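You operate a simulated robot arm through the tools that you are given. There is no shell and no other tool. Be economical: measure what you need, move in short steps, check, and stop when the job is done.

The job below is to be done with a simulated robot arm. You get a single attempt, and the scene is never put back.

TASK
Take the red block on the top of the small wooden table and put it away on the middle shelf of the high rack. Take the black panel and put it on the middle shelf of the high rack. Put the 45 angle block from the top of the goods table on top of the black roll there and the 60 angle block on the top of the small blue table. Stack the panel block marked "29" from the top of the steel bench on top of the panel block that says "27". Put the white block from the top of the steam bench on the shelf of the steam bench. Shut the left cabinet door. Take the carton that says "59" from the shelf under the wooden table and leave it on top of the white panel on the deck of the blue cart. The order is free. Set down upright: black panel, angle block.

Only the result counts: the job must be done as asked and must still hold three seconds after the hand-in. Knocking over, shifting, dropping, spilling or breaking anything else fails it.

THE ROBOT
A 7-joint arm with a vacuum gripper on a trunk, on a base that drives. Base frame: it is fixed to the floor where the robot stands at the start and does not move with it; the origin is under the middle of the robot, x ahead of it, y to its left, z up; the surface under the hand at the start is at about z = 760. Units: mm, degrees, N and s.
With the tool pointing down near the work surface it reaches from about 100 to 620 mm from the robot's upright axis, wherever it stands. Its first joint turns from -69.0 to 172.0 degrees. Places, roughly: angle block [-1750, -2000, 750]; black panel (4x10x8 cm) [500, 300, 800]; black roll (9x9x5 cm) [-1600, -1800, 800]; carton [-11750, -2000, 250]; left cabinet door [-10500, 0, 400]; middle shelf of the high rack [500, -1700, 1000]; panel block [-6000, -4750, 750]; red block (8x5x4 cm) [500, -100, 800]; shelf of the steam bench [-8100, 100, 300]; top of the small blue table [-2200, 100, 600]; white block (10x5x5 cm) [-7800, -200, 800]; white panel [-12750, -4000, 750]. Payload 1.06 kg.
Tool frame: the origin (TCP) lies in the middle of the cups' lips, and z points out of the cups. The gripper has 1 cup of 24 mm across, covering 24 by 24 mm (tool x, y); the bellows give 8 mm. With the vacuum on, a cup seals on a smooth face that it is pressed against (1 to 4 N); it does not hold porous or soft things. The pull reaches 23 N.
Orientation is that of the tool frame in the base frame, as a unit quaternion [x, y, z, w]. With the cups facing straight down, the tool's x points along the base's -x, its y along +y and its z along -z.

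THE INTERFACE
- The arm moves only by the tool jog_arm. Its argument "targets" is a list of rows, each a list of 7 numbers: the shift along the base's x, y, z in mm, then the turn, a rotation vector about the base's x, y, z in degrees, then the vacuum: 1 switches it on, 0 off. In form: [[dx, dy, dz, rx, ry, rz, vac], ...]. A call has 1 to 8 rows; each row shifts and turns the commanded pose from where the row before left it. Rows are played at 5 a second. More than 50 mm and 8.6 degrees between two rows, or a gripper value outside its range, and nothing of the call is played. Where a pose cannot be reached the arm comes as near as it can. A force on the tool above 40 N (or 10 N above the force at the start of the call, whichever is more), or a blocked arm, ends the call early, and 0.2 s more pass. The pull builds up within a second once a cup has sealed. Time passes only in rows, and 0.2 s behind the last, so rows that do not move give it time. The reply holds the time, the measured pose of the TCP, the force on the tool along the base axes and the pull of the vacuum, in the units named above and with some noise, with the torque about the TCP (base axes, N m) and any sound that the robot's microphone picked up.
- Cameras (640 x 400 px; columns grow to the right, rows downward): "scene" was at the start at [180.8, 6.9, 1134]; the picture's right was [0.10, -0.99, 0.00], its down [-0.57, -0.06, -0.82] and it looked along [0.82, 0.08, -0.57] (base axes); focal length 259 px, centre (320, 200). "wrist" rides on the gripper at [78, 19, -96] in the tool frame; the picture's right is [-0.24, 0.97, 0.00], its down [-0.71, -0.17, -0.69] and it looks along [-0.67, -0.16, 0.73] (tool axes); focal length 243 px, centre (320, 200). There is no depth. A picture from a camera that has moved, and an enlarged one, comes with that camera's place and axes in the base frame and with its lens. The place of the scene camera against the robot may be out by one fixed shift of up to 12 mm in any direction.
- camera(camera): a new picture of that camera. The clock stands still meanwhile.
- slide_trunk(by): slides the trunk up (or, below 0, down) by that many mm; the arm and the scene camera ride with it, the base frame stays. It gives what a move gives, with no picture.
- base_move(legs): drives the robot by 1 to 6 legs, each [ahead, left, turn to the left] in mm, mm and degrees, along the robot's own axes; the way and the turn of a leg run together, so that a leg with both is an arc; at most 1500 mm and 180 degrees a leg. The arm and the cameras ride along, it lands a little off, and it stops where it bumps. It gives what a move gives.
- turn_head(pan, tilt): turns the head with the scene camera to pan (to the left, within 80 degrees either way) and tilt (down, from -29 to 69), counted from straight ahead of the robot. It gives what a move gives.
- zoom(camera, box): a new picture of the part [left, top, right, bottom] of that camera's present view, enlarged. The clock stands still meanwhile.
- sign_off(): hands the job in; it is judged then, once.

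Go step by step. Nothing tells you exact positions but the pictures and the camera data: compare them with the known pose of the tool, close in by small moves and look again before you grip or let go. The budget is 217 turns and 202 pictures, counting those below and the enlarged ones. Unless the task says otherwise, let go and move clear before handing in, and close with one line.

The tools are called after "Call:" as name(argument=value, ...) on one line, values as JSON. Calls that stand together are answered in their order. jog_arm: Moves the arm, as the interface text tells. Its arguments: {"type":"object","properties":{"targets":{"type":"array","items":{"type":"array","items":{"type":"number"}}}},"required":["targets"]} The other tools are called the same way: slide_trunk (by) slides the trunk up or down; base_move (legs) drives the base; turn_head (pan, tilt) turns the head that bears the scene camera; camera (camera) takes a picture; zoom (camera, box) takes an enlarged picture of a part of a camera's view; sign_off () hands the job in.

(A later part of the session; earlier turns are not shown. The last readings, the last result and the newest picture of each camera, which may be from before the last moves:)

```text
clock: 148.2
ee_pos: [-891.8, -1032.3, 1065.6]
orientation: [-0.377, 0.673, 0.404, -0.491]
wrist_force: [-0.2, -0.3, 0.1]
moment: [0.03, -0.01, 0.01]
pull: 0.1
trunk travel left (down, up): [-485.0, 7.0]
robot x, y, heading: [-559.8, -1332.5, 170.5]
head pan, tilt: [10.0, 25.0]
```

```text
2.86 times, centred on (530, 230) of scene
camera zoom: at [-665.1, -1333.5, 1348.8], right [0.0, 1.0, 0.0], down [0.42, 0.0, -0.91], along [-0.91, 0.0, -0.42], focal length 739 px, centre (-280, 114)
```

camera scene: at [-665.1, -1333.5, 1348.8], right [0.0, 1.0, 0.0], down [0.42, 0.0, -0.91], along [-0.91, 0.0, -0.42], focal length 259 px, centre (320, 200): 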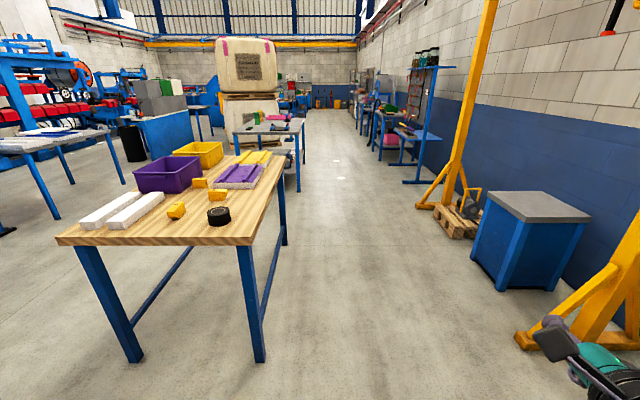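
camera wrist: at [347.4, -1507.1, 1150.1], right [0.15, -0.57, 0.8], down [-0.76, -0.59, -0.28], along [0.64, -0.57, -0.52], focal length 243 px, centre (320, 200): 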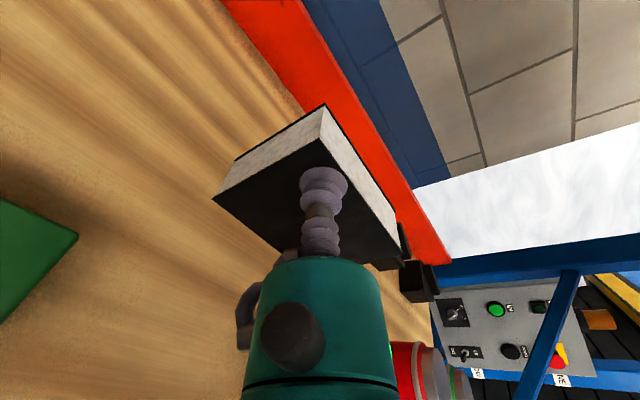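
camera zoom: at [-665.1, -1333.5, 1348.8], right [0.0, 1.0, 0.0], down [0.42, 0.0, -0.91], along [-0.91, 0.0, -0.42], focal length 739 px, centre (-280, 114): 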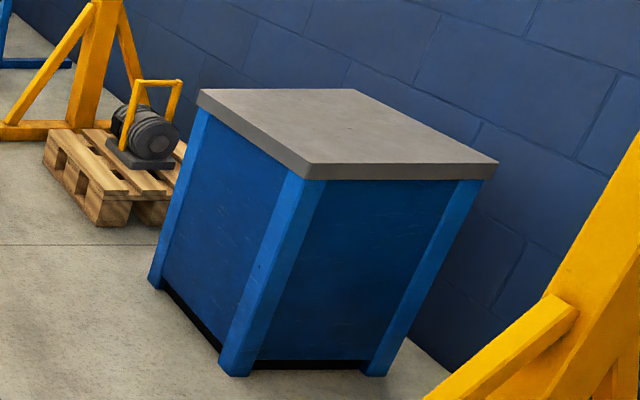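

I see three yellow angle blocks and the black roll. First I'm restoring the tool to point straight down, with the standard camera side.

Call:
jog_arm(targets=[[10, 0, 0, -1.4, -7.87, 0, 0], [10, 0, 0, -1.4, -7.87, 0, 0], [10, 0, 0, -1.4, -7.87, 0, 0], [10, 0, 0, -1.4, -7.87, 0, 0], [10, 0, 0, -1.4, -7.87, 0, 0], [0, 0, 0, -1.4, -7.87, 0, 0], [0, 0, 0, -1.4, -7.87, 0, 0], [0, 0, 0, -1.4, -7.87, 0, 0]])

Call:
jog_arm(targets=[[0, 0, 0, -1.4, -7.87, 0, 0], [0, 0, 0, -1.2, -6.9, 0, 0], [0, -20, 0, 0, 0, 8, 0], [0, -20, 0, 0, 0, 8, 0], [0, -20, 0, 0, 0, 8, 0], [0, -20, 0, 0, 0, 8, 0], [0, -20, 0, 0, 0, 8, 0], [0, -20, 0, 0, 0, 8, 0]])

Call:
slide_trunk(by=-145)

```text
clock: 150.0
ee_pos: [-855.0, -1032.8, 1071.8]
orientation: [-0.485, 0.858, 0.099, -0.137]
wrist_force: [0.2, -0.7, 0.7]
moment: [0.02, 0.02, 0.0]
pull: 0.1
out of reach, approached as far as the arm can: row 1, 2
trunk travel left (down, up): [-485.0, 7.0]
robot x, y, heading: [-553.5, -1331.8, 169.9]
head pan, tilt: [10.0, 25.0]
```

```text
clock: 151.8
ee_pos: [-854.5, -1156.0, 1070.5]
orientation: [0.803, -0.594, 0.001, 0.041]
wrist_force: [-0.5, 0.0, 0.6]
moment: [0.01, -0.02, -0.03]
pull: 0.0
trunk travel left (down, up): [-485.0, 7.0]
robot x, y, heading: [-555.9, -1333.0, 169.7]
head pan, tilt: [10.0, 25.0]
```

```text
clock: 153.5
ee_pos: [-854.3, -1153.0, 926.8]
orientation: [0.803, -0.595, -0.001, 0.042]
wrist_force: [-0.4, 0.5, -0.2]
moment: [0.01, 0.02, 0.0]
pull: 0.1
trunk travel left (down, up): [-340.0, 152.0]
robot x, y, heading: [-558.6, -1331.5, 169.8]
head pan, tilt: [10.0, 25.0]
```

Call:
jog_arm(targets=[[0, -10, 0, 3.85, -2.87, 0, 0], [0, -10, 0, 0, 0, 8, 0], [0, -10, 0, 0, 0, 8, 0], [0, -10, 0, 0, 0, 8, 0], [0, -10, 0, 0, 0, 8, 0], [0, -10, 0, 0, 0, 8, 0], [0, -10, 0, 0, 0, 8, 0], [0, -10, 0, 0, 0, 8, 0]])

Call:
base_move(legs=[[0, 0, 10.2], [0, 620, 0], [640, 0, 0]])

Call:
turn_head(pan=0, tilt=35)

Call:
camera(camera="scene")

```text
clock: 155.3
ee_pos: [-853.5, -1233.2, 924.9]
orientation: [0.989, -0.147, 0.0, -0.001]
wrist_force: [-1.0, -0.4, 0.3]
moment: [0.01, -0.02, -0.01]
pull: 0.1
trunk travel left (down, up): [-340.0, 152.0]
robot x, y, heading: [-555.3, -1330.9, 170.1]
head pan, tilt: [10.0, 25.0]
```

```text
clock: 165.1
ee_pos: [-1510.3, -1916.2, 927.0]
orientation: [0.998, -0.056, 0.001, 0.0]
wrist_force: [0.4, -0.1, 0.4]
moment: [-0.02, 0.01, 0.01]
pull: 0.1
trunk travel left (down, up): [-340.0, 152.0]
robot x, y, heading: [-1199.4, -1962.2, -179.4]
head pan, tilt: [10.0, 25.0]
```

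```text
clock: 165.8
ee_pos: [-1510.8, -1915.8, 924.7]
orientation: [0.998, -0.057, 0.0, -0.001]
wrist_force: [-0.1, 0.1, -0.1]
moment: [-0.02, 0.01, 0.01]
pull: 0.0
trunk travel left (down, up): [-340.0, 152.0]
robot x, y, heading: [-1201.4, -1957.5, -179.6]
head pan, tilt: [0.0, 35.0]
```

```text
132 pictures are left
camera scene: at [-1388.1, -1964.2, 1172.6], right [-0.01, 1.0, 0.0], down [0.57, 0.01, -0.82], along [-0.82, -0.01, -0.57], focal length 259 px, centre (320, 200)
```

scene: 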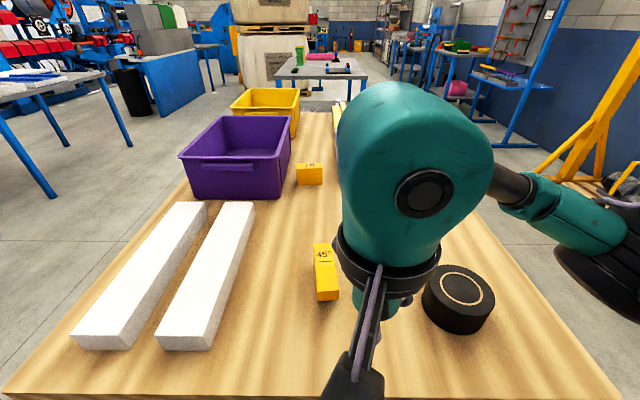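

Call:
camera(camera="wrist")

Call:
zoom(camera="scene", box=[280, 140, 380, 310])

```text
131 pictures are left
camera wrist: at [-1435.9, -1945.1, 1022.1], right [-0.34, -0.94, 0.0], down [-0.68, 0.25, 0.69], along [-0.64, 0.24, -0.73], focal length 243 px, centre (320, 200)
```

wrist: 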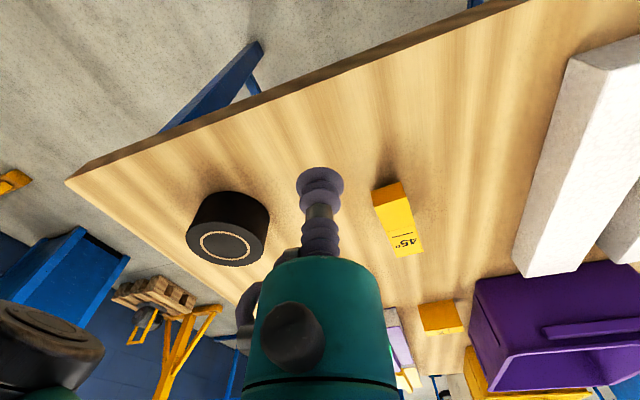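

```text
2.35 times, centred on (330, 225) of scene
camera zoom: at [-1388.1, -1964.2, 1172.6], right [-0.01, 1.0, 0.0], down [0.57, 0.01, -0.82], along [-0.82, -0.01, -0.57], focal length 609 px, centre (296, 141)
```

zoom: 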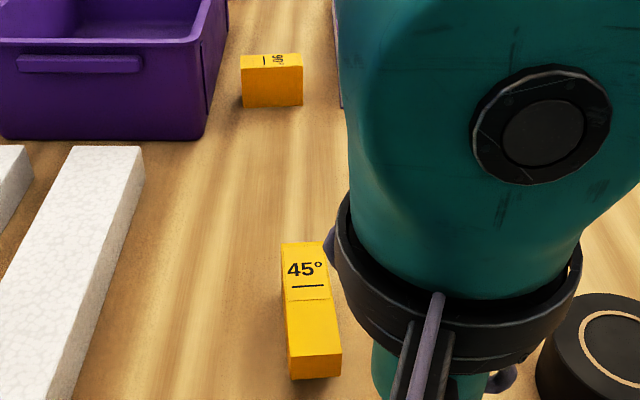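

Call:
zoom(camera="wrist", box=[340, 150, 500, 350])

Call:
zoom(camera="wrist", box=[160, 160, 340, 300])

```text
2.00 times, centred on (420, 250) of wrist
camera zoom: at [-1435.9, -1945.1, 1022.1], right [-0.34, -0.94, 0.0], down [-0.68, 0.25, 0.69], along [-0.64, 0.24, -0.73], focal length 485 px, centre (120, 100)
```

zoom: 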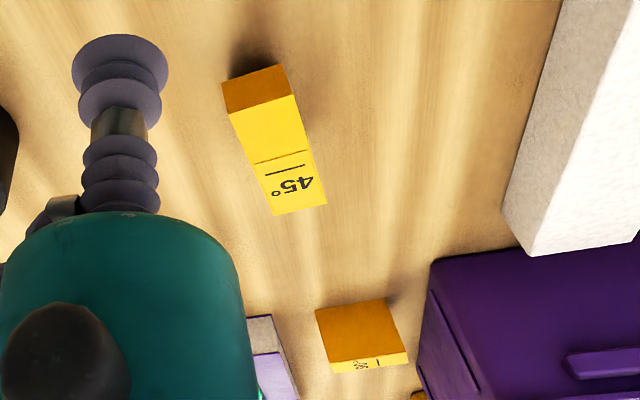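

```text
2.86 times, centred on (250, 230) of wrist
camera zoom: at [-1435.9, -1945.1, 1022.1], right [-0.34, -0.94, 0.0], down [-0.68, 0.25, 0.69], along [-0.64, 0.24, -0.73], focal length 693 px, centre (520, 114)
```

zoom: 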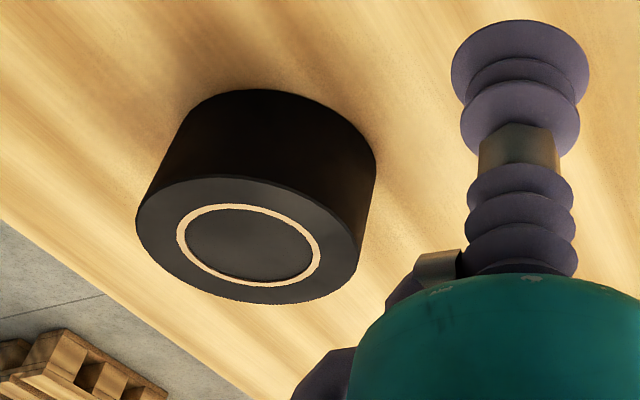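

The front block reads 45°. I'm moving the arm aside to the right to see all the blocks unobstructed.

Call:
jog_arm(targets=[[10, 40, 20, 0, 0, 0, 0], [10, 40, 20, 0, 0, 0, 0], [10, 40, 20, 0, 0, 0, 0], [10, 40, 0, 0, 0, 0, 0], [10, 40, 0, 0, 0, 0, 0], [10, 40, 0, 0, 0, 0, 0]])

Call:
camera(camera="scene")

Call:
zoom(camera="scene", box=[290, 130, 450, 310])

```text
clock: 167.2
ee_pos: [-1449.5, -1675.8, 985.3]
orientation: [0.998, -0.056, 0.001, -0.002]
wrist_force: [0.3, 0.3, 0.4]
moment: [-0.02, -0.01, 0.03]
pull: 0.0
trunk travel left (down, up): [-340.0, 152.0]
robot x, y, heading: [-1201.1, -1962.2, -179.7]
head pan, tilt: [0.0, 35.0]
```

```text
127 pictures are left
camera scene: at [-1387.4, -1964.1, 1172.7], right [-0.01, 1.0, 0.0], down [0.57, 0.01, -0.82], along [-0.82, -0.01, -0.57], focal length 259 px, centre (320, 200)
```

scene: 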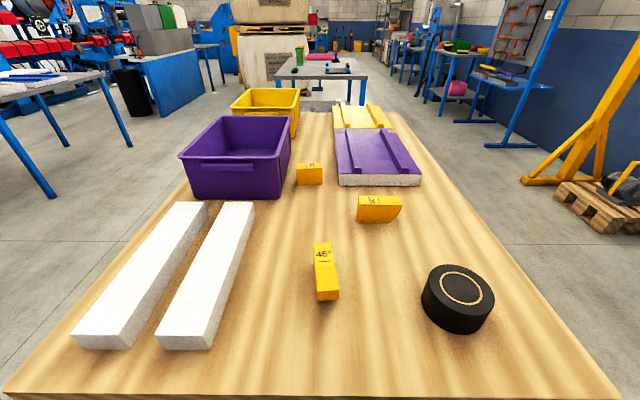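

```text
2.22 times, centred on (370, 220) of scene
camera zoom: at [-1387.4, -1964.1, 1172.7], right [-0.01, 1.0, 0.0], down [0.57, 0.01, -0.82], along [-0.82, -0.01, -0.57], focal length 575 px, centre (209, 156)
```

zoom: 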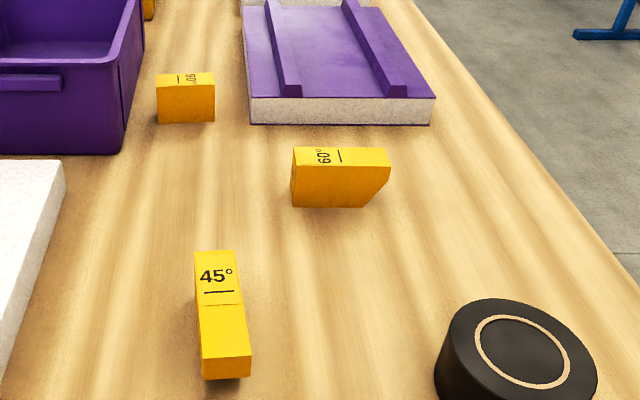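

The middle block is the 60° one. Both have a flat top and an undercut end. I'm moving over the 45° block to measure it closely.

Call:
jog_arm(targets=[[-33, -35.5, 0, 0, 0, 0, 0], [-33, -35.5, 0, 0, 0, 0, 0], [-33, -35.5, 0, 0, 0, 0, 0], [-33, -35.5, 0, 0, 0, 0, 0], [-33, -35.5, -10, 0, 0, 0, 0], [-33, -35.5, -10, 0, 0, 0, 0], [-32, -35.5, -10, 0, 0, 0, 0], [-32, -35.5, -10, 0, 0, 0, 0]])

Call:
camera(camera="wrist")

Call:
camera(camera="scene")

```text
clock: 169.0
ee_pos: [-1712.7, -1961.7, 946.6]
orientation: [0.998, -0.056, 0.0, -0.002]
wrist_force: [-0.1, 0.6, -0.7]
moment: [0.05, 0.02, 0.0]
pull: 0.0
trunk travel left (down, up): [-340.0, 152.0]
robot x, y, heading: [-1199.5, -1964.1, -179.4]
head pan, tilt: [0.0, 35.0]
```

```text
125 pictures are left
camera wrist: at [-1637.5, -1989.5, 1042.7], right [-0.34, -0.94, 0.0], down [-0.68, 0.25, 0.69], along [-0.64, 0.24, -0.73], focal length 243 px, centre (320, 200)
```

wrist: 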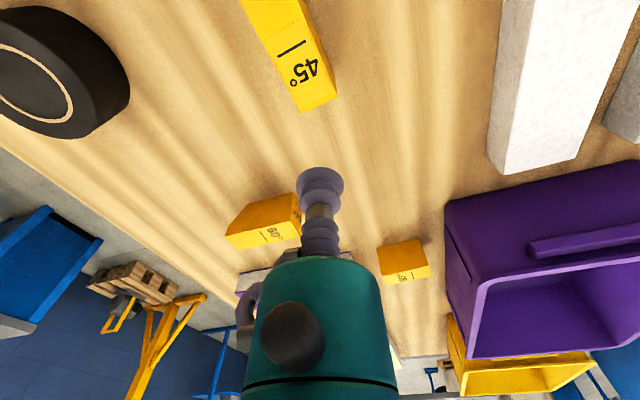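

```text
124 pictures are left
camera scene: at [-1388.2, -1964.5, 1172.5], right [-0.01, 1.0, 0.0], down [0.57, 0.01, -0.82], along [-0.82, -0.01, -0.57], focal length 259 px, centre (320, 200)
```

scene: 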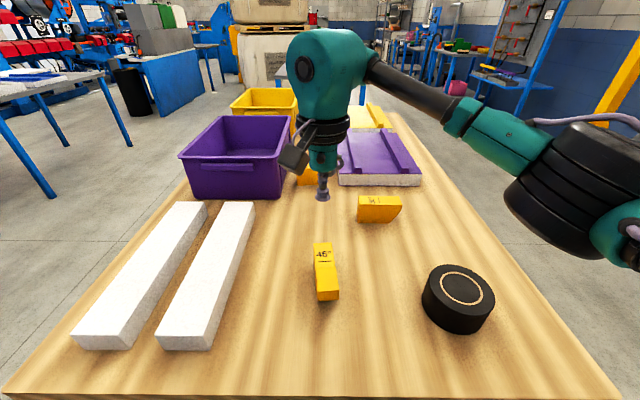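

Cross-checking shows the tops are higher than assumed: the block top is near (-1665, -1958, 850) and the roll top near (-1635, -1748, 838). I'm re-centring and looking again.

Call:
jog_arm(targets=[[25, 2, 0, 0, 0, 0, 0], [22, 2, 0, 0, 0, 0, 0], [0, 0, -25, 0, 0, 0, 0], [0, 0, -20, 0, 0, 0, 0], [0, 0, 0, 0, 0, 0, 0]])

Call:
camera(camera="wrist")

Call:
zoom(camera="scene", box=[240, 150, 400, 310])

```text
clock: 170.2
ee_pos: [-1666.9, -1957.0, 900.5]
orientation: [0.998, -0.056, 0.0, -0.001]
wrist_force: [0.5, -0.5, 1.0]
moment: [0.0, -0.01, 0.0]
pull: 0.0
trunk travel left (down, up): [-340.0, 152.0]
robot x, y, heading: [-1200.1, -1963.6, -179.3]
head pan, tilt: [0.0, 35.0]
```

```text
123 pictures are left
camera wrist: at [-1590.9, -1985.3, 996.4], right [-0.34, -0.94, 0.0], down [-0.68, 0.25, 0.69], along [-0.64, 0.24, -0.73], focal length 243 px, centre (320, 200)
```

wrist: 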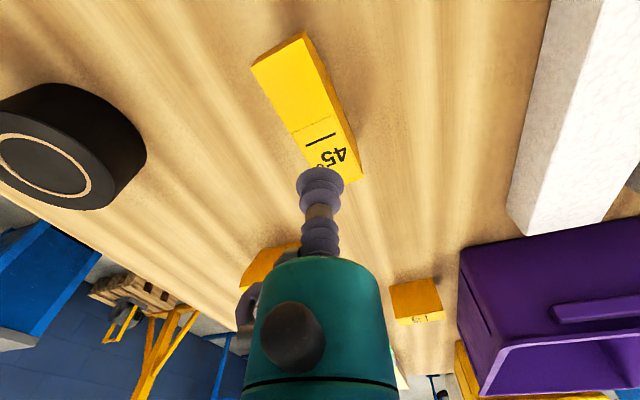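

```text
2.50 times, centred on (320, 230) of scene
camera zoom: at [-1388.1, -1964.1, 1172.6], right [-0.01, 1.0, 0.0], down [0.57, 0.01, -0.82], along [-0.82, -0.01, -0.57], focal length 647 px, centre (320, 125)
```

zoom: 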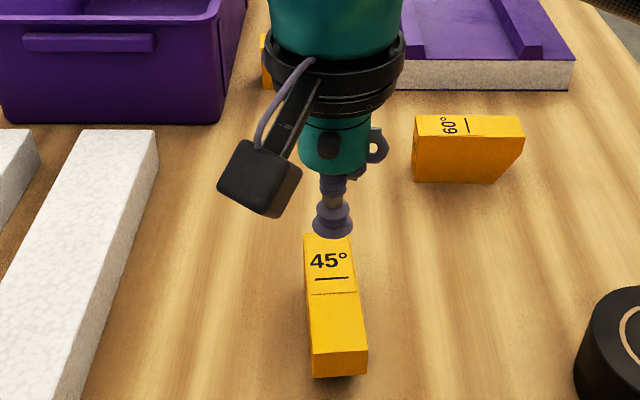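

Block top centre is near (-1660, -1956). I'm descending gently with the vacuum on.

Call:
jog_arm(targets=[[7, 1, -15, 0, 0, 0, 1], [0, 0, -15, 0, 0, 0, 1], [0, 0, -6, 0, 0, 0, 1], [0, 0, -4, 0, 0, 0, 1], [0, 0, -4, 0, 0, 0, 1], [0, 0, 0, 0, 0, 0, 1]])

Call:
zoom(camera="scene", box=[240, 150, 400, 310])

Call:
camera(camera="wrist")

```text
clock: 171.6
ee_pos: [-1659.4, -1956.5, 855.2]
orientation: [0.998, -0.057, 0.0, -0.001]
wrist_force: [-0.1, 1.0, 0.1]
moment: [0.01, 0.02, 0.04]
pull: 0.0
trunk travel left (down, up): [-340.0, 152.0]
robot x, y, heading: [-1200.5, -1962.6, -179.4]
head pan, tilt: [0.0, 35.0]
```

```text
2.50 times, centred on (320, 230) of scene
camera zoom: at [-1388.1, -1964.1, 1172.5], right [-0.01, 1.0, 0.0], down [0.57, 0.01, -0.82], along [-0.82, -0.01, -0.57], focal length 647 px, centre (320, 125)
```

zoom: 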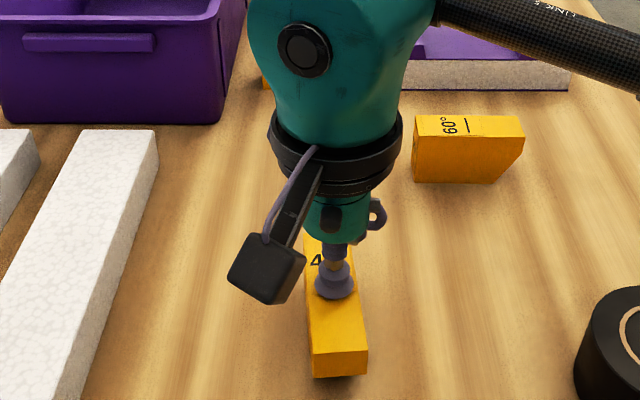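

```text
120 pictures are left
camera wrist: at [-1583.5, -1984.0, 952.4], right [-0.34, -0.94, 0.0], down [-0.68, 0.25, 0.69], along [-0.64, 0.24, -0.73], focal length 243 px, centre (320, 200)
```

wrist: 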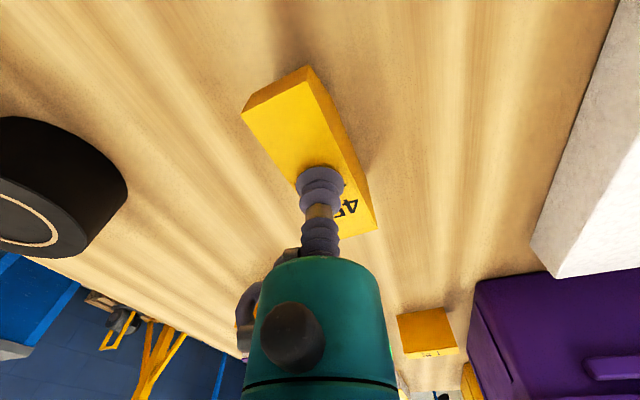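

Call:
jog_arm(targets=[[0, 0, -4, 0, 0, 0, 1], [0, 0, -3, 0, 0, 0, 1], [0, 0, -3, 0, 0, 0, 1], [0, 0, 0, 0, 0, 0, 1], [0, 0, 0, 0, 0, 0, 1]])

```text
clock: 172.8
ee_pos: [-1658.5, -1955.4, 846.5]
orientation: [0.998, -0.058, -0.001, -0.001]
wrist_force: [-2.3, 0.5, 17.7]
moment: [-0.03, 0.0, -0.04]
pull: 22.5
trunk travel left (down, up): [-340.0, 152.0]
robot x, y, heading: [-1198.3, -1958.9, -179.6]
head pan, tilt: [0.0, 35.0]
```

Sealed at 22.5 N. I'm lifting.

Call:
jog_arm(targets=[[0, 0, 5, 0, 0, 0, 1], [0, 0, 15, 0, 0, 0, 1], [0, 0, 25, 0, 0, 0, 1], [0, 0, 40, 0, 0, 0, 1], [0, 0, 0, 0, 0, 0, 1]])

Call:
camera(camera="wrist")

Call:
camera(camera="scene")

```text
clock: 174.0
ee_pos: [-1660.0, -1957.3, 932.1]
orientation: [0.998, -0.057, 0.0, 0.0]
wrist_force: [-1.2, -0.3, -0.8]
moment: [0.0, 0.01, 0.01]
pull: 22.8
trunk travel left (down, up): [-340.0, 152.0]
robot x, y, heading: [-1194.5, -1959.4, -179.8]
head pan, tilt: [0.0, 35.0]
```

```text
119 pictures are left
camera wrist: at [-1584.2, -1985.1, 1028.0], right [-0.34, -0.94, 0.0], down [-0.68, 0.25, 0.69], along [-0.64, 0.24, -0.73], focal length 243 px, centre (320, 200)
```

wrist: 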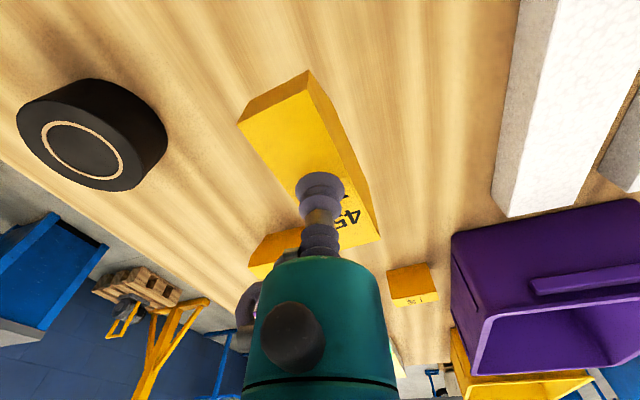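

```text
118 pictures are left
camera scene: at [-1388.2, -1964.1, 1172.5], right [-0.01, 1.0, 0.0], down [0.57, 0.01, -0.82], along [-0.82, -0.01, -0.57], focal length 259 px, centre (320, 200)
```

scene: 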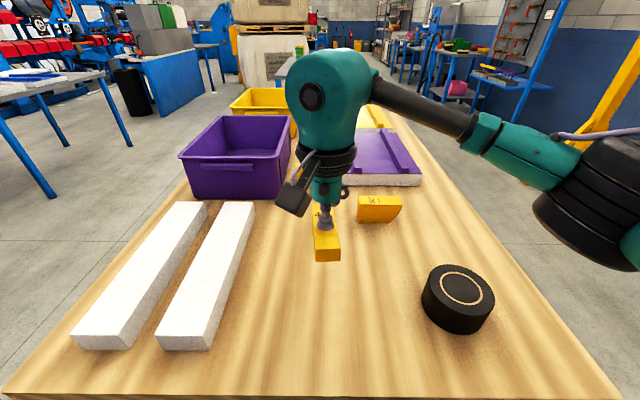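

The 45° block is held. I'm moving above the roll at a safe height and checking alignment.

Call:
jog_arm(targets=[[0, 30, 20, 0, 0, 0, 1], [5, 45, 10, 0, 0, 0, 1], [10, 45, 0, 0, 0, 0, 1], [10, 45, 0, 0, 0, 0, 1], [10, 43, 0, 0, 0, 0, 1], [0, 0, 0, 0, 0, 0, 1]])

Call:
camera(camera="wrist")

Call:
zoom(camera="scene", box=[360, 180, 560, 340])

```text
clock: 175.4
ee_pos: [-1623.9, -1747.8, 960.9]
orientation: [0.998, -0.057, 0.0, -0.001]
wrist_force: [1.4, 0.7, -2.0]
moment: [0.0, 0.0, 0.0]
pull: 22.7
trunk travel left (down, up): [-340.0, 152.0]
robot x, y, heading: [-1198.2, -1962.2, -179.6]
head pan, tilt: [0.0, 35.0]
```

```text
117 pictures are left
camera wrist: at [-1547.7, -1776.6, 1056.5], right [-0.34, -0.94, 0.0], down [-0.68, 0.25, 0.69], along [-0.64, 0.24, -0.73], focal length 243 px, centre (320, 200)
```

wrist: 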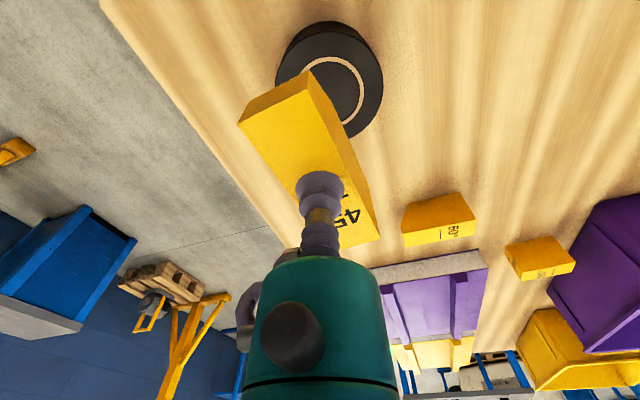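

```text
2.50 times, centred on (460, 260) of scene
camera zoom: at [-1388.2, -1964.1, 1172.5], right [-0.01, 1.0, 0.0], down [0.57, 0.01, -0.82], along [-0.82, -0.01, -0.57], focal length 647 px, centre (-30, 50)
```

zoom: 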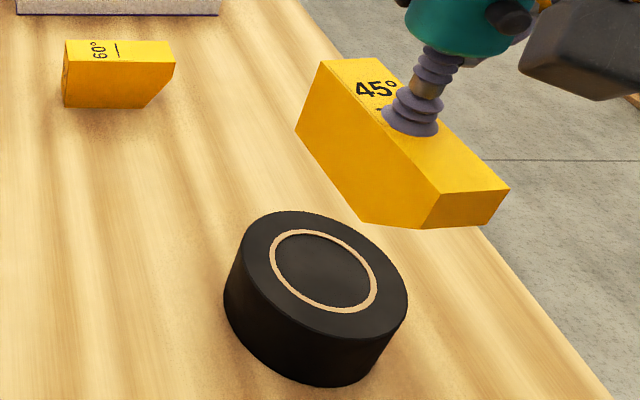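

I estimate the roll's centre at (-1621, -1757) with its top near z≈850. I'm adjusting and lowering partway to check.

Call:
jog_arm(targets=[[11, -9, 0, 0, 0, 0, 1], [0, 0, -15, 0, 0, 0, 1], [0, 0, -15, 0, 0, 0, 1], [0, 0, 0, 0, 0, 0, 1]])

Call:
camera(camera="wrist")

Call:
zoom(camera="scene", box=[360, 180, 560, 340])

```text
clock: 176.4
ee_pos: [-1612.1, -1756.9, 932.1]
orientation: [0.998, -0.057, 0.0, -0.001]
wrist_force: [0.4, -0.5, -1.9]
moment: [-0.03, -0.01, -0.01]
pull: 23.5
trunk travel left (down, up): [-340.0, 152.0]
robot x, y, heading: [-1197.8, -1963.3, -179.7]
head pan, tilt: [0.0, 35.0]
```

```text
115 pictures are left
camera wrist: at [-1536.6, -1785.2, 1027.9], right [-0.34, -0.94, 0.0], down [-0.68, 0.25, 0.69], along [-0.64, 0.24, -0.73], focal length 243 px, centre (320, 200)
```

wrist: 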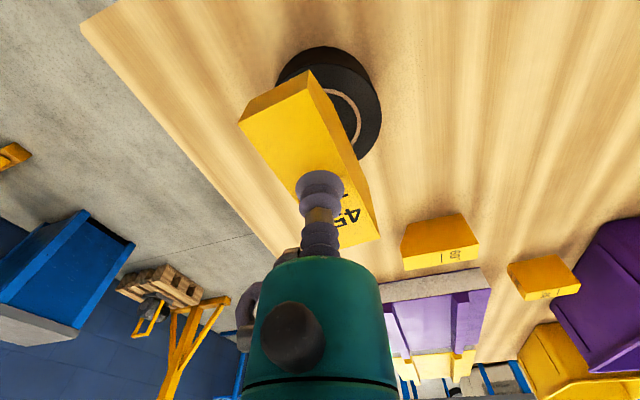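

```text
2.50 times, centred on (460, 260) of scene
camera zoom: at [-1388.2, -1964.1, 1172.5], right [-0.01, 1.0, 0.0], down [0.57, 0.01, -0.82], along [-0.82, -0.01, -0.57], focal length 647 px, centre (-30, 50)
```

zoom: 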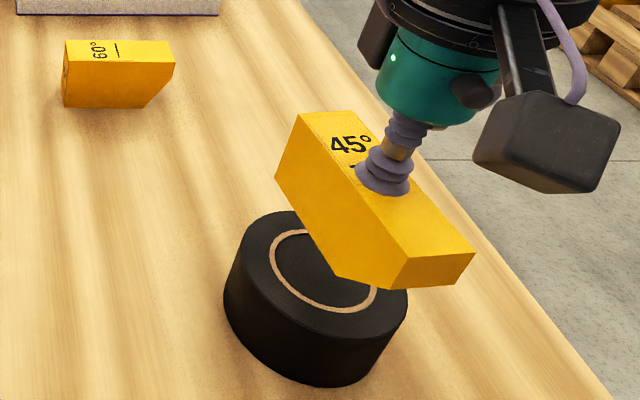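

Alignment looks good within a few mm. I'm lowering towards the roll.

Call:
jog_arm(targets=[[0, 0, -10, 0, 0, 0, 1], [0, 0, -10, 0, 0, 0, 1], [0, 0, -8, 0, 0, 0, 1], [0, 0, 0, 0, 0, 0, 1]])

Call:
zoom(camera="scene", box=[360, 180, 560, 340])

Call:
zoom(camera="wrist", box=[200, 30, 420, 250])

```text
clock: 177.4
ee_pos: [-1613.2, -1756.9, 904.0]
orientation: [0.998, -0.057, 0.001, -0.001]
wrist_force: [-0.4, -0.7, -1.8]
moment: [0.0, -0.01, 0.0]
pull: 22.4
trunk travel left (down, up): [-340.0, 152.0]
robot x, y, heading: [-1198.6, -1960.0, -179.6]
head pan, tilt: [0.0, 35.0]
```

```text
2.50 times, centred on (460, 260) of scene
camera zoom: at [-1388.2, -1964.1, 1172.5], right [-0.01, 1.0, 0.0], down [0.57, 0.01, -0.82], along [-0.82, -0.01, -0.57], focal length 647 px, centre (-30, 50)
```

zoom: 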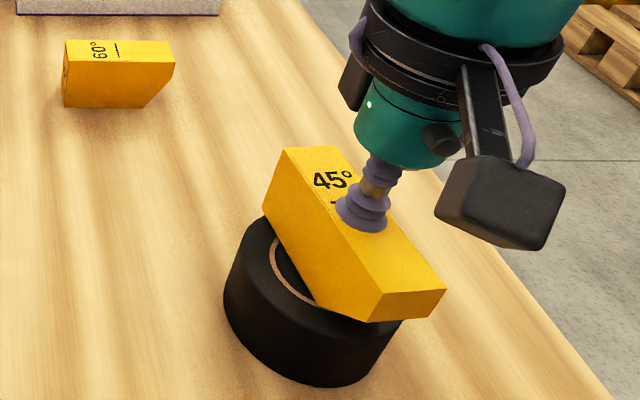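

```text
1.82 times, centred on (310, 140) of wrist
camera zoom: at [-1537.9, -1785.4, 1000.1], right [-0.34, -0.94, 0.0], down [-0.68, 0.25, 0.69], along [-0.64, 0.24, -0.73], focal length 441 px, centre (338, 309)
```

zoom: 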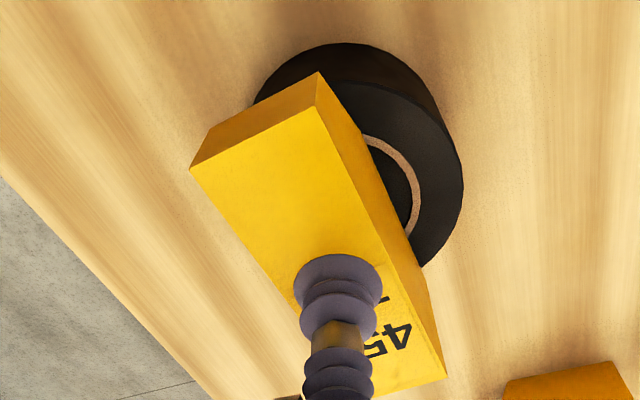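

Call:
jog_arm(targets=[[2, -2, -4, 0, 0, 0, 1], [0, 0, -3, 0, 0, 0, 1], [0, 0, -3, 0, 0, 0, 1], [0, 0, 0, 0, 0, 0, 1]])

Call:
zoom(camera="scene", box=[400, 220, 520, 340])

```text
clock: 178.4
ee_pos: [-1610.4, -1759.7, 894.5]
orientation: [0.998, -0.057, -0.002, -0.001]
wrist_force: [-2.5, -0.8, 19.3]
moment: [-0.05, -0.04, 0.04]
pull: 23.4
trunk travel left (down, up): [-340.0, 152.0]
robot x, y, heading: [-1202.3, -1962.2, -179.3]
head pan, tilt: [0.0, 35.0]
```

```text
3.33 times, centred on (460, 280) of scene
camera zoom: at [-1387.5, -1964.7, 1172.7], right [-0.01, 1.0, 0.0], down [0.57, 0.01, -0.82], along [-0.82, -0.01, -0.57], focal length 862 px, centre (-147, -67)
```

zoom: 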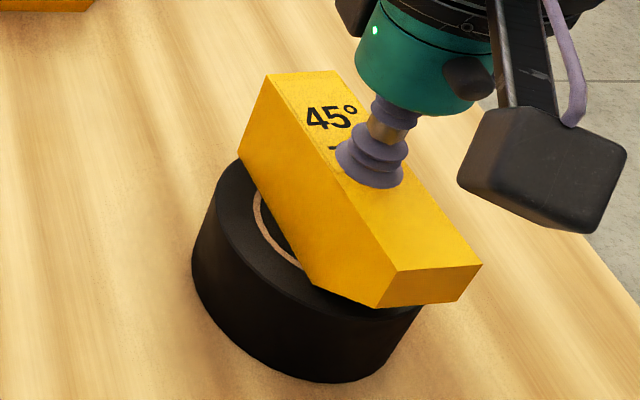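

Contact is made, but the block sits about 9 mm too far right of the roll's centre. I'm lifting a little, shifting -8 mm in y and setting down again.

Call:
jog_arm(targets=[[0, 0, 6, 0, 0, 0, 1], [0, 0, 6, 0, 0, 0, 1], [0, -9, 0, 0, 0, 0, 1], [0, 0, -5, 0, 0, 0, 1], [0, 0, -4, 0, 0, 0, 1], [0, 0, 0, 0, 0, 0, 1]])

Call:
zoom(camera="scene", box=[400, 220, 520, 340])

Call:
zoom(camera="wrist", box=[200, 30, 420, 250])

```text
clock: 179.8
ee_pos: [-1609.6, -1767.9, 896.4]
orientation: [0.998, -0.058, 0.0, 0.0]
wrist_force: [-0.6, 0.2, -2.0]
moment: [0.01, 0.01, 0.01]
pull: 22.5
trunk travel left (down, up): [-340.0, 152.0]
robot x, y, heading: [-1196.4, -1959.9, -179.5]
head pan, tilt: [0.0, 35.0]
```

```text
3.33 times, centred on (460, 280) of scene
camera zoom: at [-1388.2, -1964.1, 1172.5], right [-0.01, 1.0, 0.0], down [0.57, 0.01, -0.82], along [-0.82, -0.01, -0.57], focal length 862 px, centre (-147, -67)
```

zoom: 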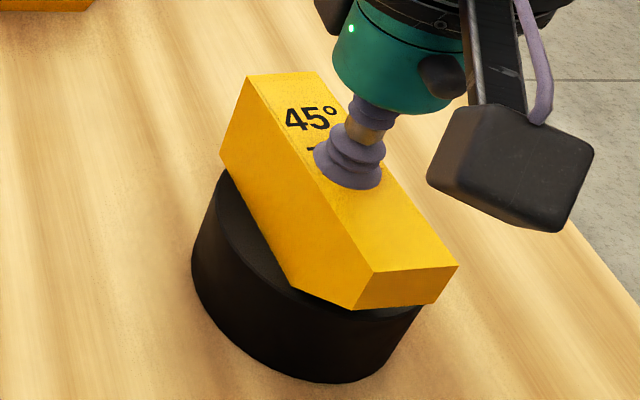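

```text
1.82 times, centred on (310, 140) of wrist
camera zoom: at [-1534.9, -1796.2, 992.3], right [-0.34, -0.94, 0.0], down [-0.68, 0.25, 0.69], along [-0.64, 0.24, -0.73], focal length 441 px, centre (338, 309)
```

zoom: 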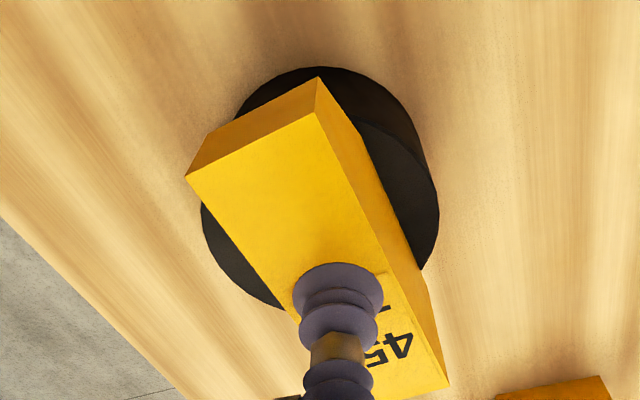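

Well centred now. Lowering the last millimetres, then releasing.

Call:
jog_arm(targets=[[0, 0, -1.5, 0, 0, 0, 1], [0, 0, -1, 0, 0, 0, 1], [0, 0, 0, 0, 0, 0, 1]])

```text
clock: 180.6
ee_pos: [-1609.5, -1768.4, 894.7]
orientation: [0.998, -0.056, -0.002, -0.001]
wrist_force: [1.4, 3.0, 14.8]
moment: [0.12, 0.16, -0.05]
pull: 22.5
trunk travel left (down, up): [-340.0, 152.0]
robot x, y, heading: [-1196.2, -1956.6, -179.6]
head pan, tilt: [0.0, 35.0]
```

Call:
jog_arm(targets=[[0, 0, 1, 0, 0, 0, 0], [0, 0, 0, 0, 0, 0, 0], [0, 0, 0, 0, 0, 0, 0], [0, 0, 0, 0, 0, 0, 0], [0, 0, 10, 0, 0, 0, 0], [0, 0, 30, 0, 0, 0, 0], [0, 0, 40, 0, 0, 0, 0]])

Call:
zoom(camera="scene", box=[360, 180, 560, 340])

Call:
camera(camera="wrist")

```text
clock: 182.2
ee_pos: [-1611.5, -1768.4, 974.6]
orientation: [0.998, -0.057, 0.001, -0.001]
wrist_force: [0.1, 1.2, 0.7]
moment: [-0.03, -0.03, 0.01]
pull: 0.1
trunk travel left (down, up): [-340.0, 152.0]
robot x, y, heading: [-1197.7, -1957.6, -179.5]
head pan, tilt: [0.0, 35.0]
```

```text
2.50 times, centred on (460, 260) of scene
camera zoom: at [-1388.0, -1964.2, 1172.6], right [-0.01, 1.0, 0.0], down [0.57, 0.01, -0.82], along [-0.82, -0.01, -0.57], focal length 647 px, centre (-30, 50)
```

zoom: 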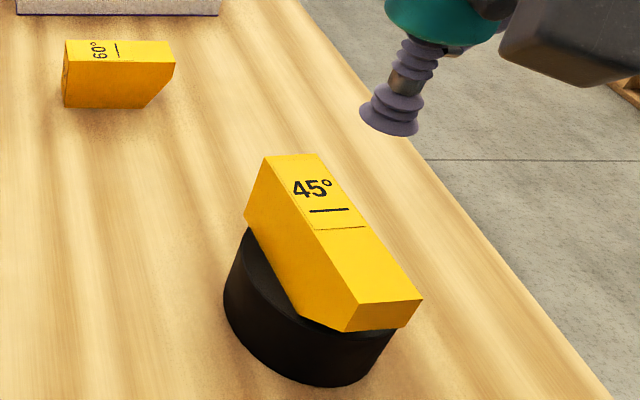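

```text
107 pictures are left
camera wrist: at [-1536.1, -1796.9, 1070.5], right [-0.34, -0.94, 0.0], down [-0.68, 0.25, 0.68], along [-0.64, 0.24, -0.73], focal length 243 px, centre (320, 200)
```

wrist: 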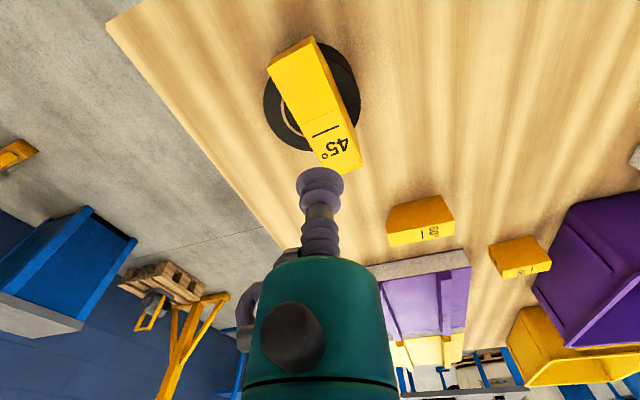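

The 45° block rests on the roll. The 60° block is at about (-1853, -1838), so I'm driving round to the table's right side to reach it.

Call:
base_move(legs=[[-80, 0, 0], [0, -640, 0], [0, 0, 90], [0, -580, 0]])

Call:
turn_head(pan=0, tilt=35)

Call:
camera(camera="scene")

Call:
camera(camera="wrist")

```text
clock: 198.0
ee_pos: [-1893.0, -1740.4, 974.4]
orientation: [0.744, 0.668, 0.0, -0.001]
wrist_force: [-0.6, 0.5, -0.7]
moment: [-0.03, -0.01, -0.01]
pull: 0.0
trunk travel left (down, up): [-340.0, 152.0]
robot x, y, heading: [-1700.4, -1326.7, -89.2]
head pan, tilt: [0.0, 35.0]
```

```text
clock: 198.6
ee_pos: [-1891.7, -1741.6, 973.7]
orientation: [0.743, 0.67, -0.001, -0.001]
wrist_force: [-1.3, 0.4, -0.3]
moment: [0.01, -0.02, -0.02]
pull: 0.1
trunk travel left (down, up): [-340.0, 152.0]
robot x, y, heading: [-1704.8, -1326.7, -89.0]
head pan, tilt: [0.0, 35.0]
```

```text
106 pictures are left
camera scene: at [-1709.3, -1509.8, 1172.5], right [-1.0, -0.02, 0.0], down [-0.01, 0.57, -0.82], along [0.01, -0.82, -0.57], focal length 259 px, centre (320, 200)
```

scene: 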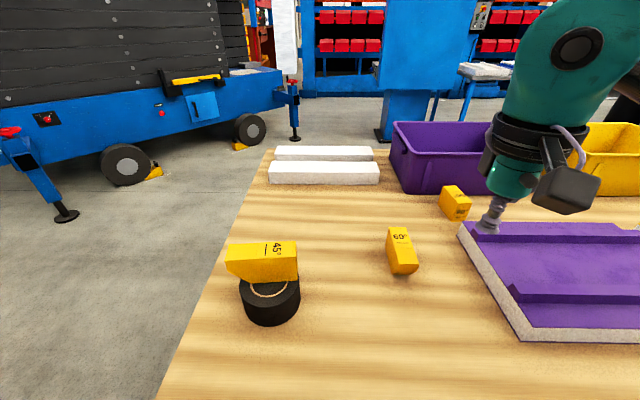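

```text
105 pictures are left
camera wrist: at [-1866.0, -1665.4, 1070.2], right [0.94, -0.34, 0.0], down [-0.24, -0.69, 0.69], along [-0.23, -0.65, -0.73], focal length 243 px, centre (320, 200)
```

wrist: 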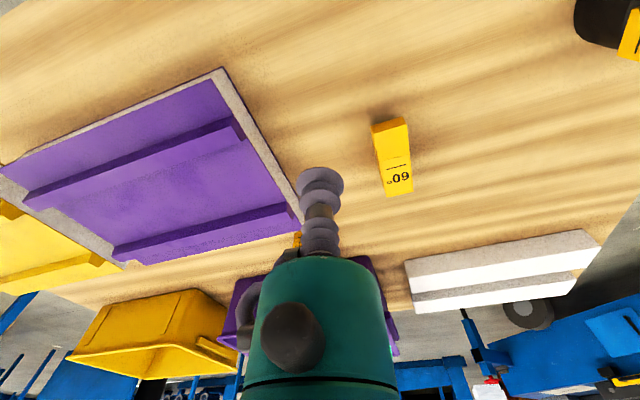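

Call:
zoom(camera="scene", box=[200, 220, 340, 340])

Call:
zoom(camera="wrist", box=[340, 90, 460, 220])

```text
3.33 times, centred on (270, 280) of scene
camera zoom: at [-1709.3, -1509.8, 1172.5], right [-1.0, -0.02, 0.0], down [-0.01, 0.57, -0.82], along [0.01, -0.82, -0.57], focal length 862 px, centre (487, -67)
```

zoom: 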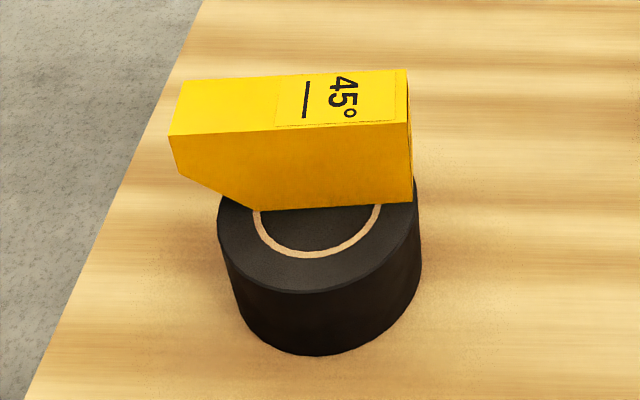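

```text
3.08 times, centred on (400, 155) of wrist
camera zoom: at [-1866.0, -1665.4, 1070.2], right [0.94, -0.34, 0.0], down [-0.24, -0.69, 0.69], along [-0.23, -0.65, -0.73], focal length 746 px, centre (74, 338)
```

zoom: 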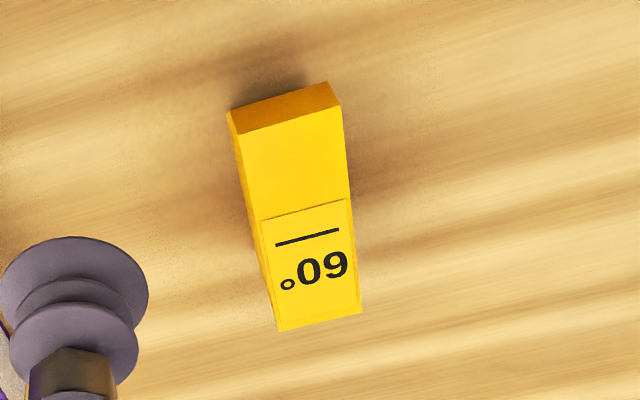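

The 45° block sits firmly on the roll, slightly off-centre but stable. Now I'm moving above the 60° block at about (-1845, -1838).

Call:
jog_arm(targets=[[16, -32, 0, 0, 0, 0, 0], [16, -32, 0, 0, 0, 0, 0], [15, -32, -10, 0, 0, 0, 0], [0, 0, -30, 0, 0, 0, 0], [0, 0, -30, 0, 0, 0, 0], [0, 0, 0, 0, 0, 0, 0]])

Call:
camera(camera="wrist")

Call:
zoom(camera="scene", box=[320, 150, 480, 290])

```text
clock: 200.0
ee_pos: [-1846.1, -1836.0, 902.9]
orientation: [0.743, 0.669, -0.001, 0.0]
wrist_force: [-0.1, 0.0, -0.4]
moment: [0.03, 0.03, 0.0]
pull: 0.1
trunk travel left (down, up): [-340.0, 152.0]
robot x, y, heading: [-1700.7, -1327.9, -88.8]
head pan, tilt: [0.0, 35.0]
```

```text
102 pictures are left
camera wrist: at [-1820.0, -1760.2, 999.6], right [0.94, -0.34, 0.0], down [-0.24, -0.69, 0.69], along [-0.23, -0.65, -0.73], focal length 243 px, centre (320, 200)
```

wrist: 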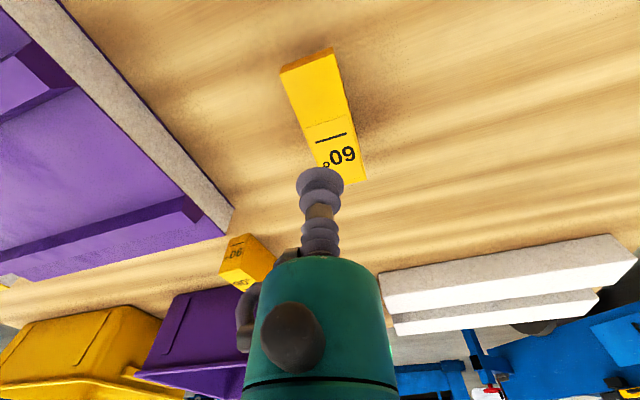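

```text
2.86 times, centred on (400, 220) of scene
camera zoom: at [-1709.3, -1509.8, 1172.6], right [-1.0, -0.02, 0.0], down [-0.01, 0.57, -0.82], along [0.01, -0.82, -0.57], focal length 739 px, centre (91, 143)
```

zoom: 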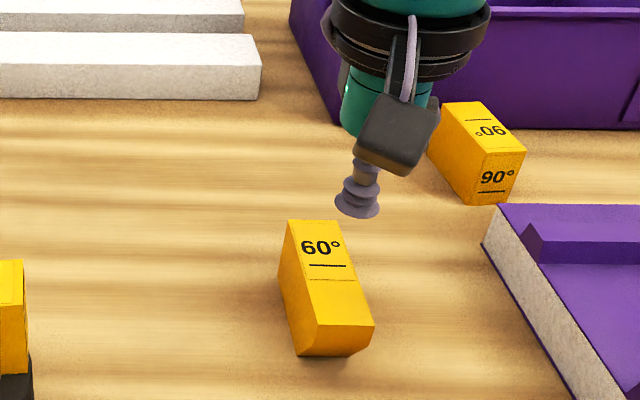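

The third block reads 90°, so this one is right. The cup needs to shift +6, +3 mm. I'm descending with the vacuum on.

Call:
jog_arm(targets=[[6, 3, -20, 0, 0, 0, 1], [0, 0, -20, 0, 0, 0, 1], [0, 0, -7, 0, 0, 0, 1], [0, 0, -4, 0, 0, 0, 1], [0, 0, -3, 0, 0, 0, 1], [0, 0, 0, 0, 0, 0, 1], [0, 0, 0, 0, 0, 0, 1]])

```text
clock: 201.6
ee_pos: [-1839.5, -1834.3, 851.9]
orientation: [0.743, 0.669, -0.001, 0.0]
wrist_force: [-1.5, -1.6, 15.6]
moment: [0.01, -0.04, 0.01]
pull: 22.7
trunk travel left (down, up): [-340.0, 152.0]
robot x, y, heading: [-1703.9, -1328.2, -89.0]
head pan, tilt: [0.0, 35.0]
```

Sealed. I'm lifting, backing away from the table and turning towards the small blue table at about (-2250, 118).

Call:
jog_arm(targets=[[0, 0, 5, 0, 0, 0, 1], [0, 0, 20, 0, 0, 0, 1], [0, 0, 35, 0, 0, 0, 1], [0, 0, 40, 0, 0, 0, 1], [0, 30, 20, 0, 0, 0, 1], [0, 40, 0, 0, 0, 0, 1], [0, 40, 0, 0, 0, 0, 1]])

Call:
base_move(legs=[[-350, 0, 0], [0, 0, 179], [0, 560, 0], [350, 0, 0]])

Call:
turn_head(pan=0, tilt=35)

Call:
camera(camera="scene")

```text
clock: 203.2
ee_pos: [-1840.0, -1724.8, 969.1]
orientation: [0.743, 0.669, 0.0, 0.0]
wrist_force: [-0.4, -0.1, -0.9]
moment: [-0.02, -0.02, 0.03]
pull: 22.8
trunk travel left (down, up): [-340.0, 152.0]
robot x, y, heading: [-1702.6, -1325.3, -89.2]
head pan, tilt: [0.0, 35.0]
```

```text
clock: 219.6
ee_pos: [-2127.7, -235.0, 969.3]
orientation: [-0.657, 0.754, -0.001, 0.001]
wrist_force: [0.7, 0.1, -2.4]
moment: [-0.05, 0.0, 0.0]
pull: 23.4
trunk travel left (down, up): [-340.0, 152.0]
robot x, y, heading: [-2277.3, -626.6, 89.4]
head pan, tilt: [0.0, 35.0]
```

```text
clock: 220.2
ee_pos: [-2127.4, -233.1, 969.3]
orientation: [-0.657, 0.754, 0.0, 0.0]
wrist_force: [0.4, 0.2, 0.0]
moment: [0.01, -0.06, -0.01]
pull: 22.3
trunk travel left (down, up): [-340.0, 152.0]
robot x, y, heading: [-2275.9, -629.0, 89.4]
head pan, tilt: [0.0, 35.0]
```

```text
100 pictures are left
camera scene: at [-2281.4, -450.7, 1172.5], right [1.0, -0.01, 0.0], down [-0.01, -0.57, -0.82], along [0.01, 0.82, -0.57], focal length 259 px, centre (320, 200)
```

scene: 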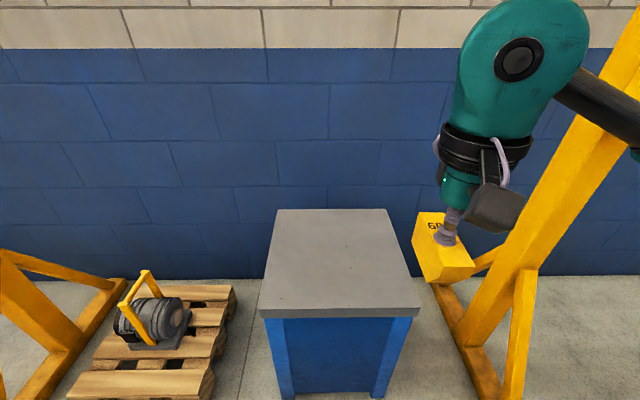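

The blue table top is centred at about (-2236, 105), z≈600. I'm driving closer, swinging the block over it and lowering the trunk.

Call:
base_move(legs=[[245, 0, 0.6]])

Call:
jog_arm(targets=[[-35, 20, 0, 0, 0, 0, 1], [-35, 20, 0, 0, 0, 0, 1], [-35, 20, 0, 0, 0, 0, 1], [0, 10, 0, 0, 0, 0, 1]])

Call:
slide_trunk(by=-220)

Call:
camera(camera="scene")

Call:
camera(camera="wrist")

```text
clock: 222.0
ee_pos: [-2129.4, 9.0, 970.0]
orientation: [-0.66, 0.751, -0.001, 0.001]
wrist_force: [0.3, 0.0, -0.8]
moment: [-0.02, -0.01, 0.0]
pull: 23.1
trunk travel left (down, up): [-340.0, 152.0]
robot x, y, heading: [-2274.3, -386.7, 89.9]
head pan, tilt: [0.0, 35.0]
```

```text
clock: 223.0
ee_pos: [-2233.7, 78.3, 969.0]
orientation: [-0.66, 0.751, -0.001, 0.001]
wrist_force: [0.1, -0.7, -1.1]
moment: [-0.03, -0.03, 0.03]
pull: 22.8
trunk travel left (down, up): [-340.0, 152.0]
robot x, y, heading: [-2274.6, -389.8, 89.4]
head pan, tilt: [0.0, 35.0]
```

```text
clock: 225.3
ee_pos: [-2235.0, 78.5, 750.3]
orientation: [-0.66, 0.752, -0.001, 0.0]
wrist_force: [-0.1, 0.3, -0.8]
moment: [0.0, -0.01, 0.03]
pull: 23.3
trunk travel left (down, up): [-120.0, 372.0]
robot x, y, heading: [-2269.5, -384.5, 89.3]
head pan, tilt: [0.0, 35.0]
```

```text
99 pictures are left
camera scene: at [-2279.8, -145.5, 942.6], right [1.0, -0.01, 0.0], down [0.0, -0.57, -0.82], along [0.01, 0.82, -0.57], focal length 259 px, centre (320, 200)
```

scene: 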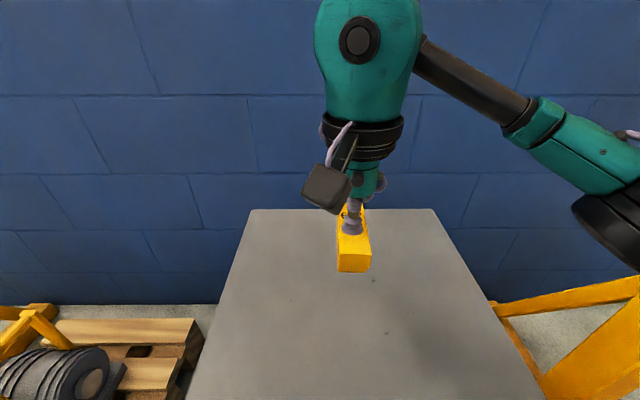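

```text
98 pictures are left
camera wrist: at [-2263.1, 3.6, 845.9], right [-0.93, 0.36, 0.0], down [0.26, 0.68, 0.69], along [0.25, 0.64, -0.73], focal length 243 px, centre (320, 200)
```

wrist: 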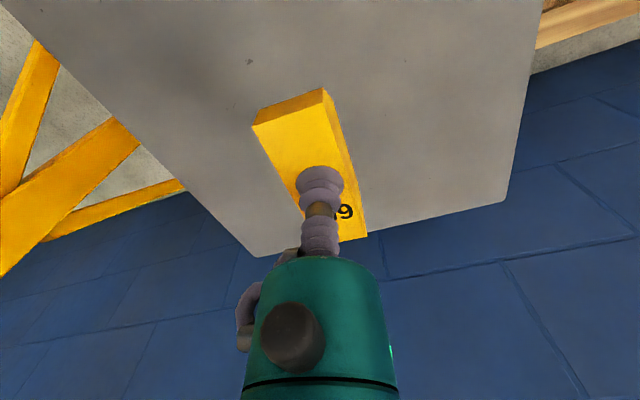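

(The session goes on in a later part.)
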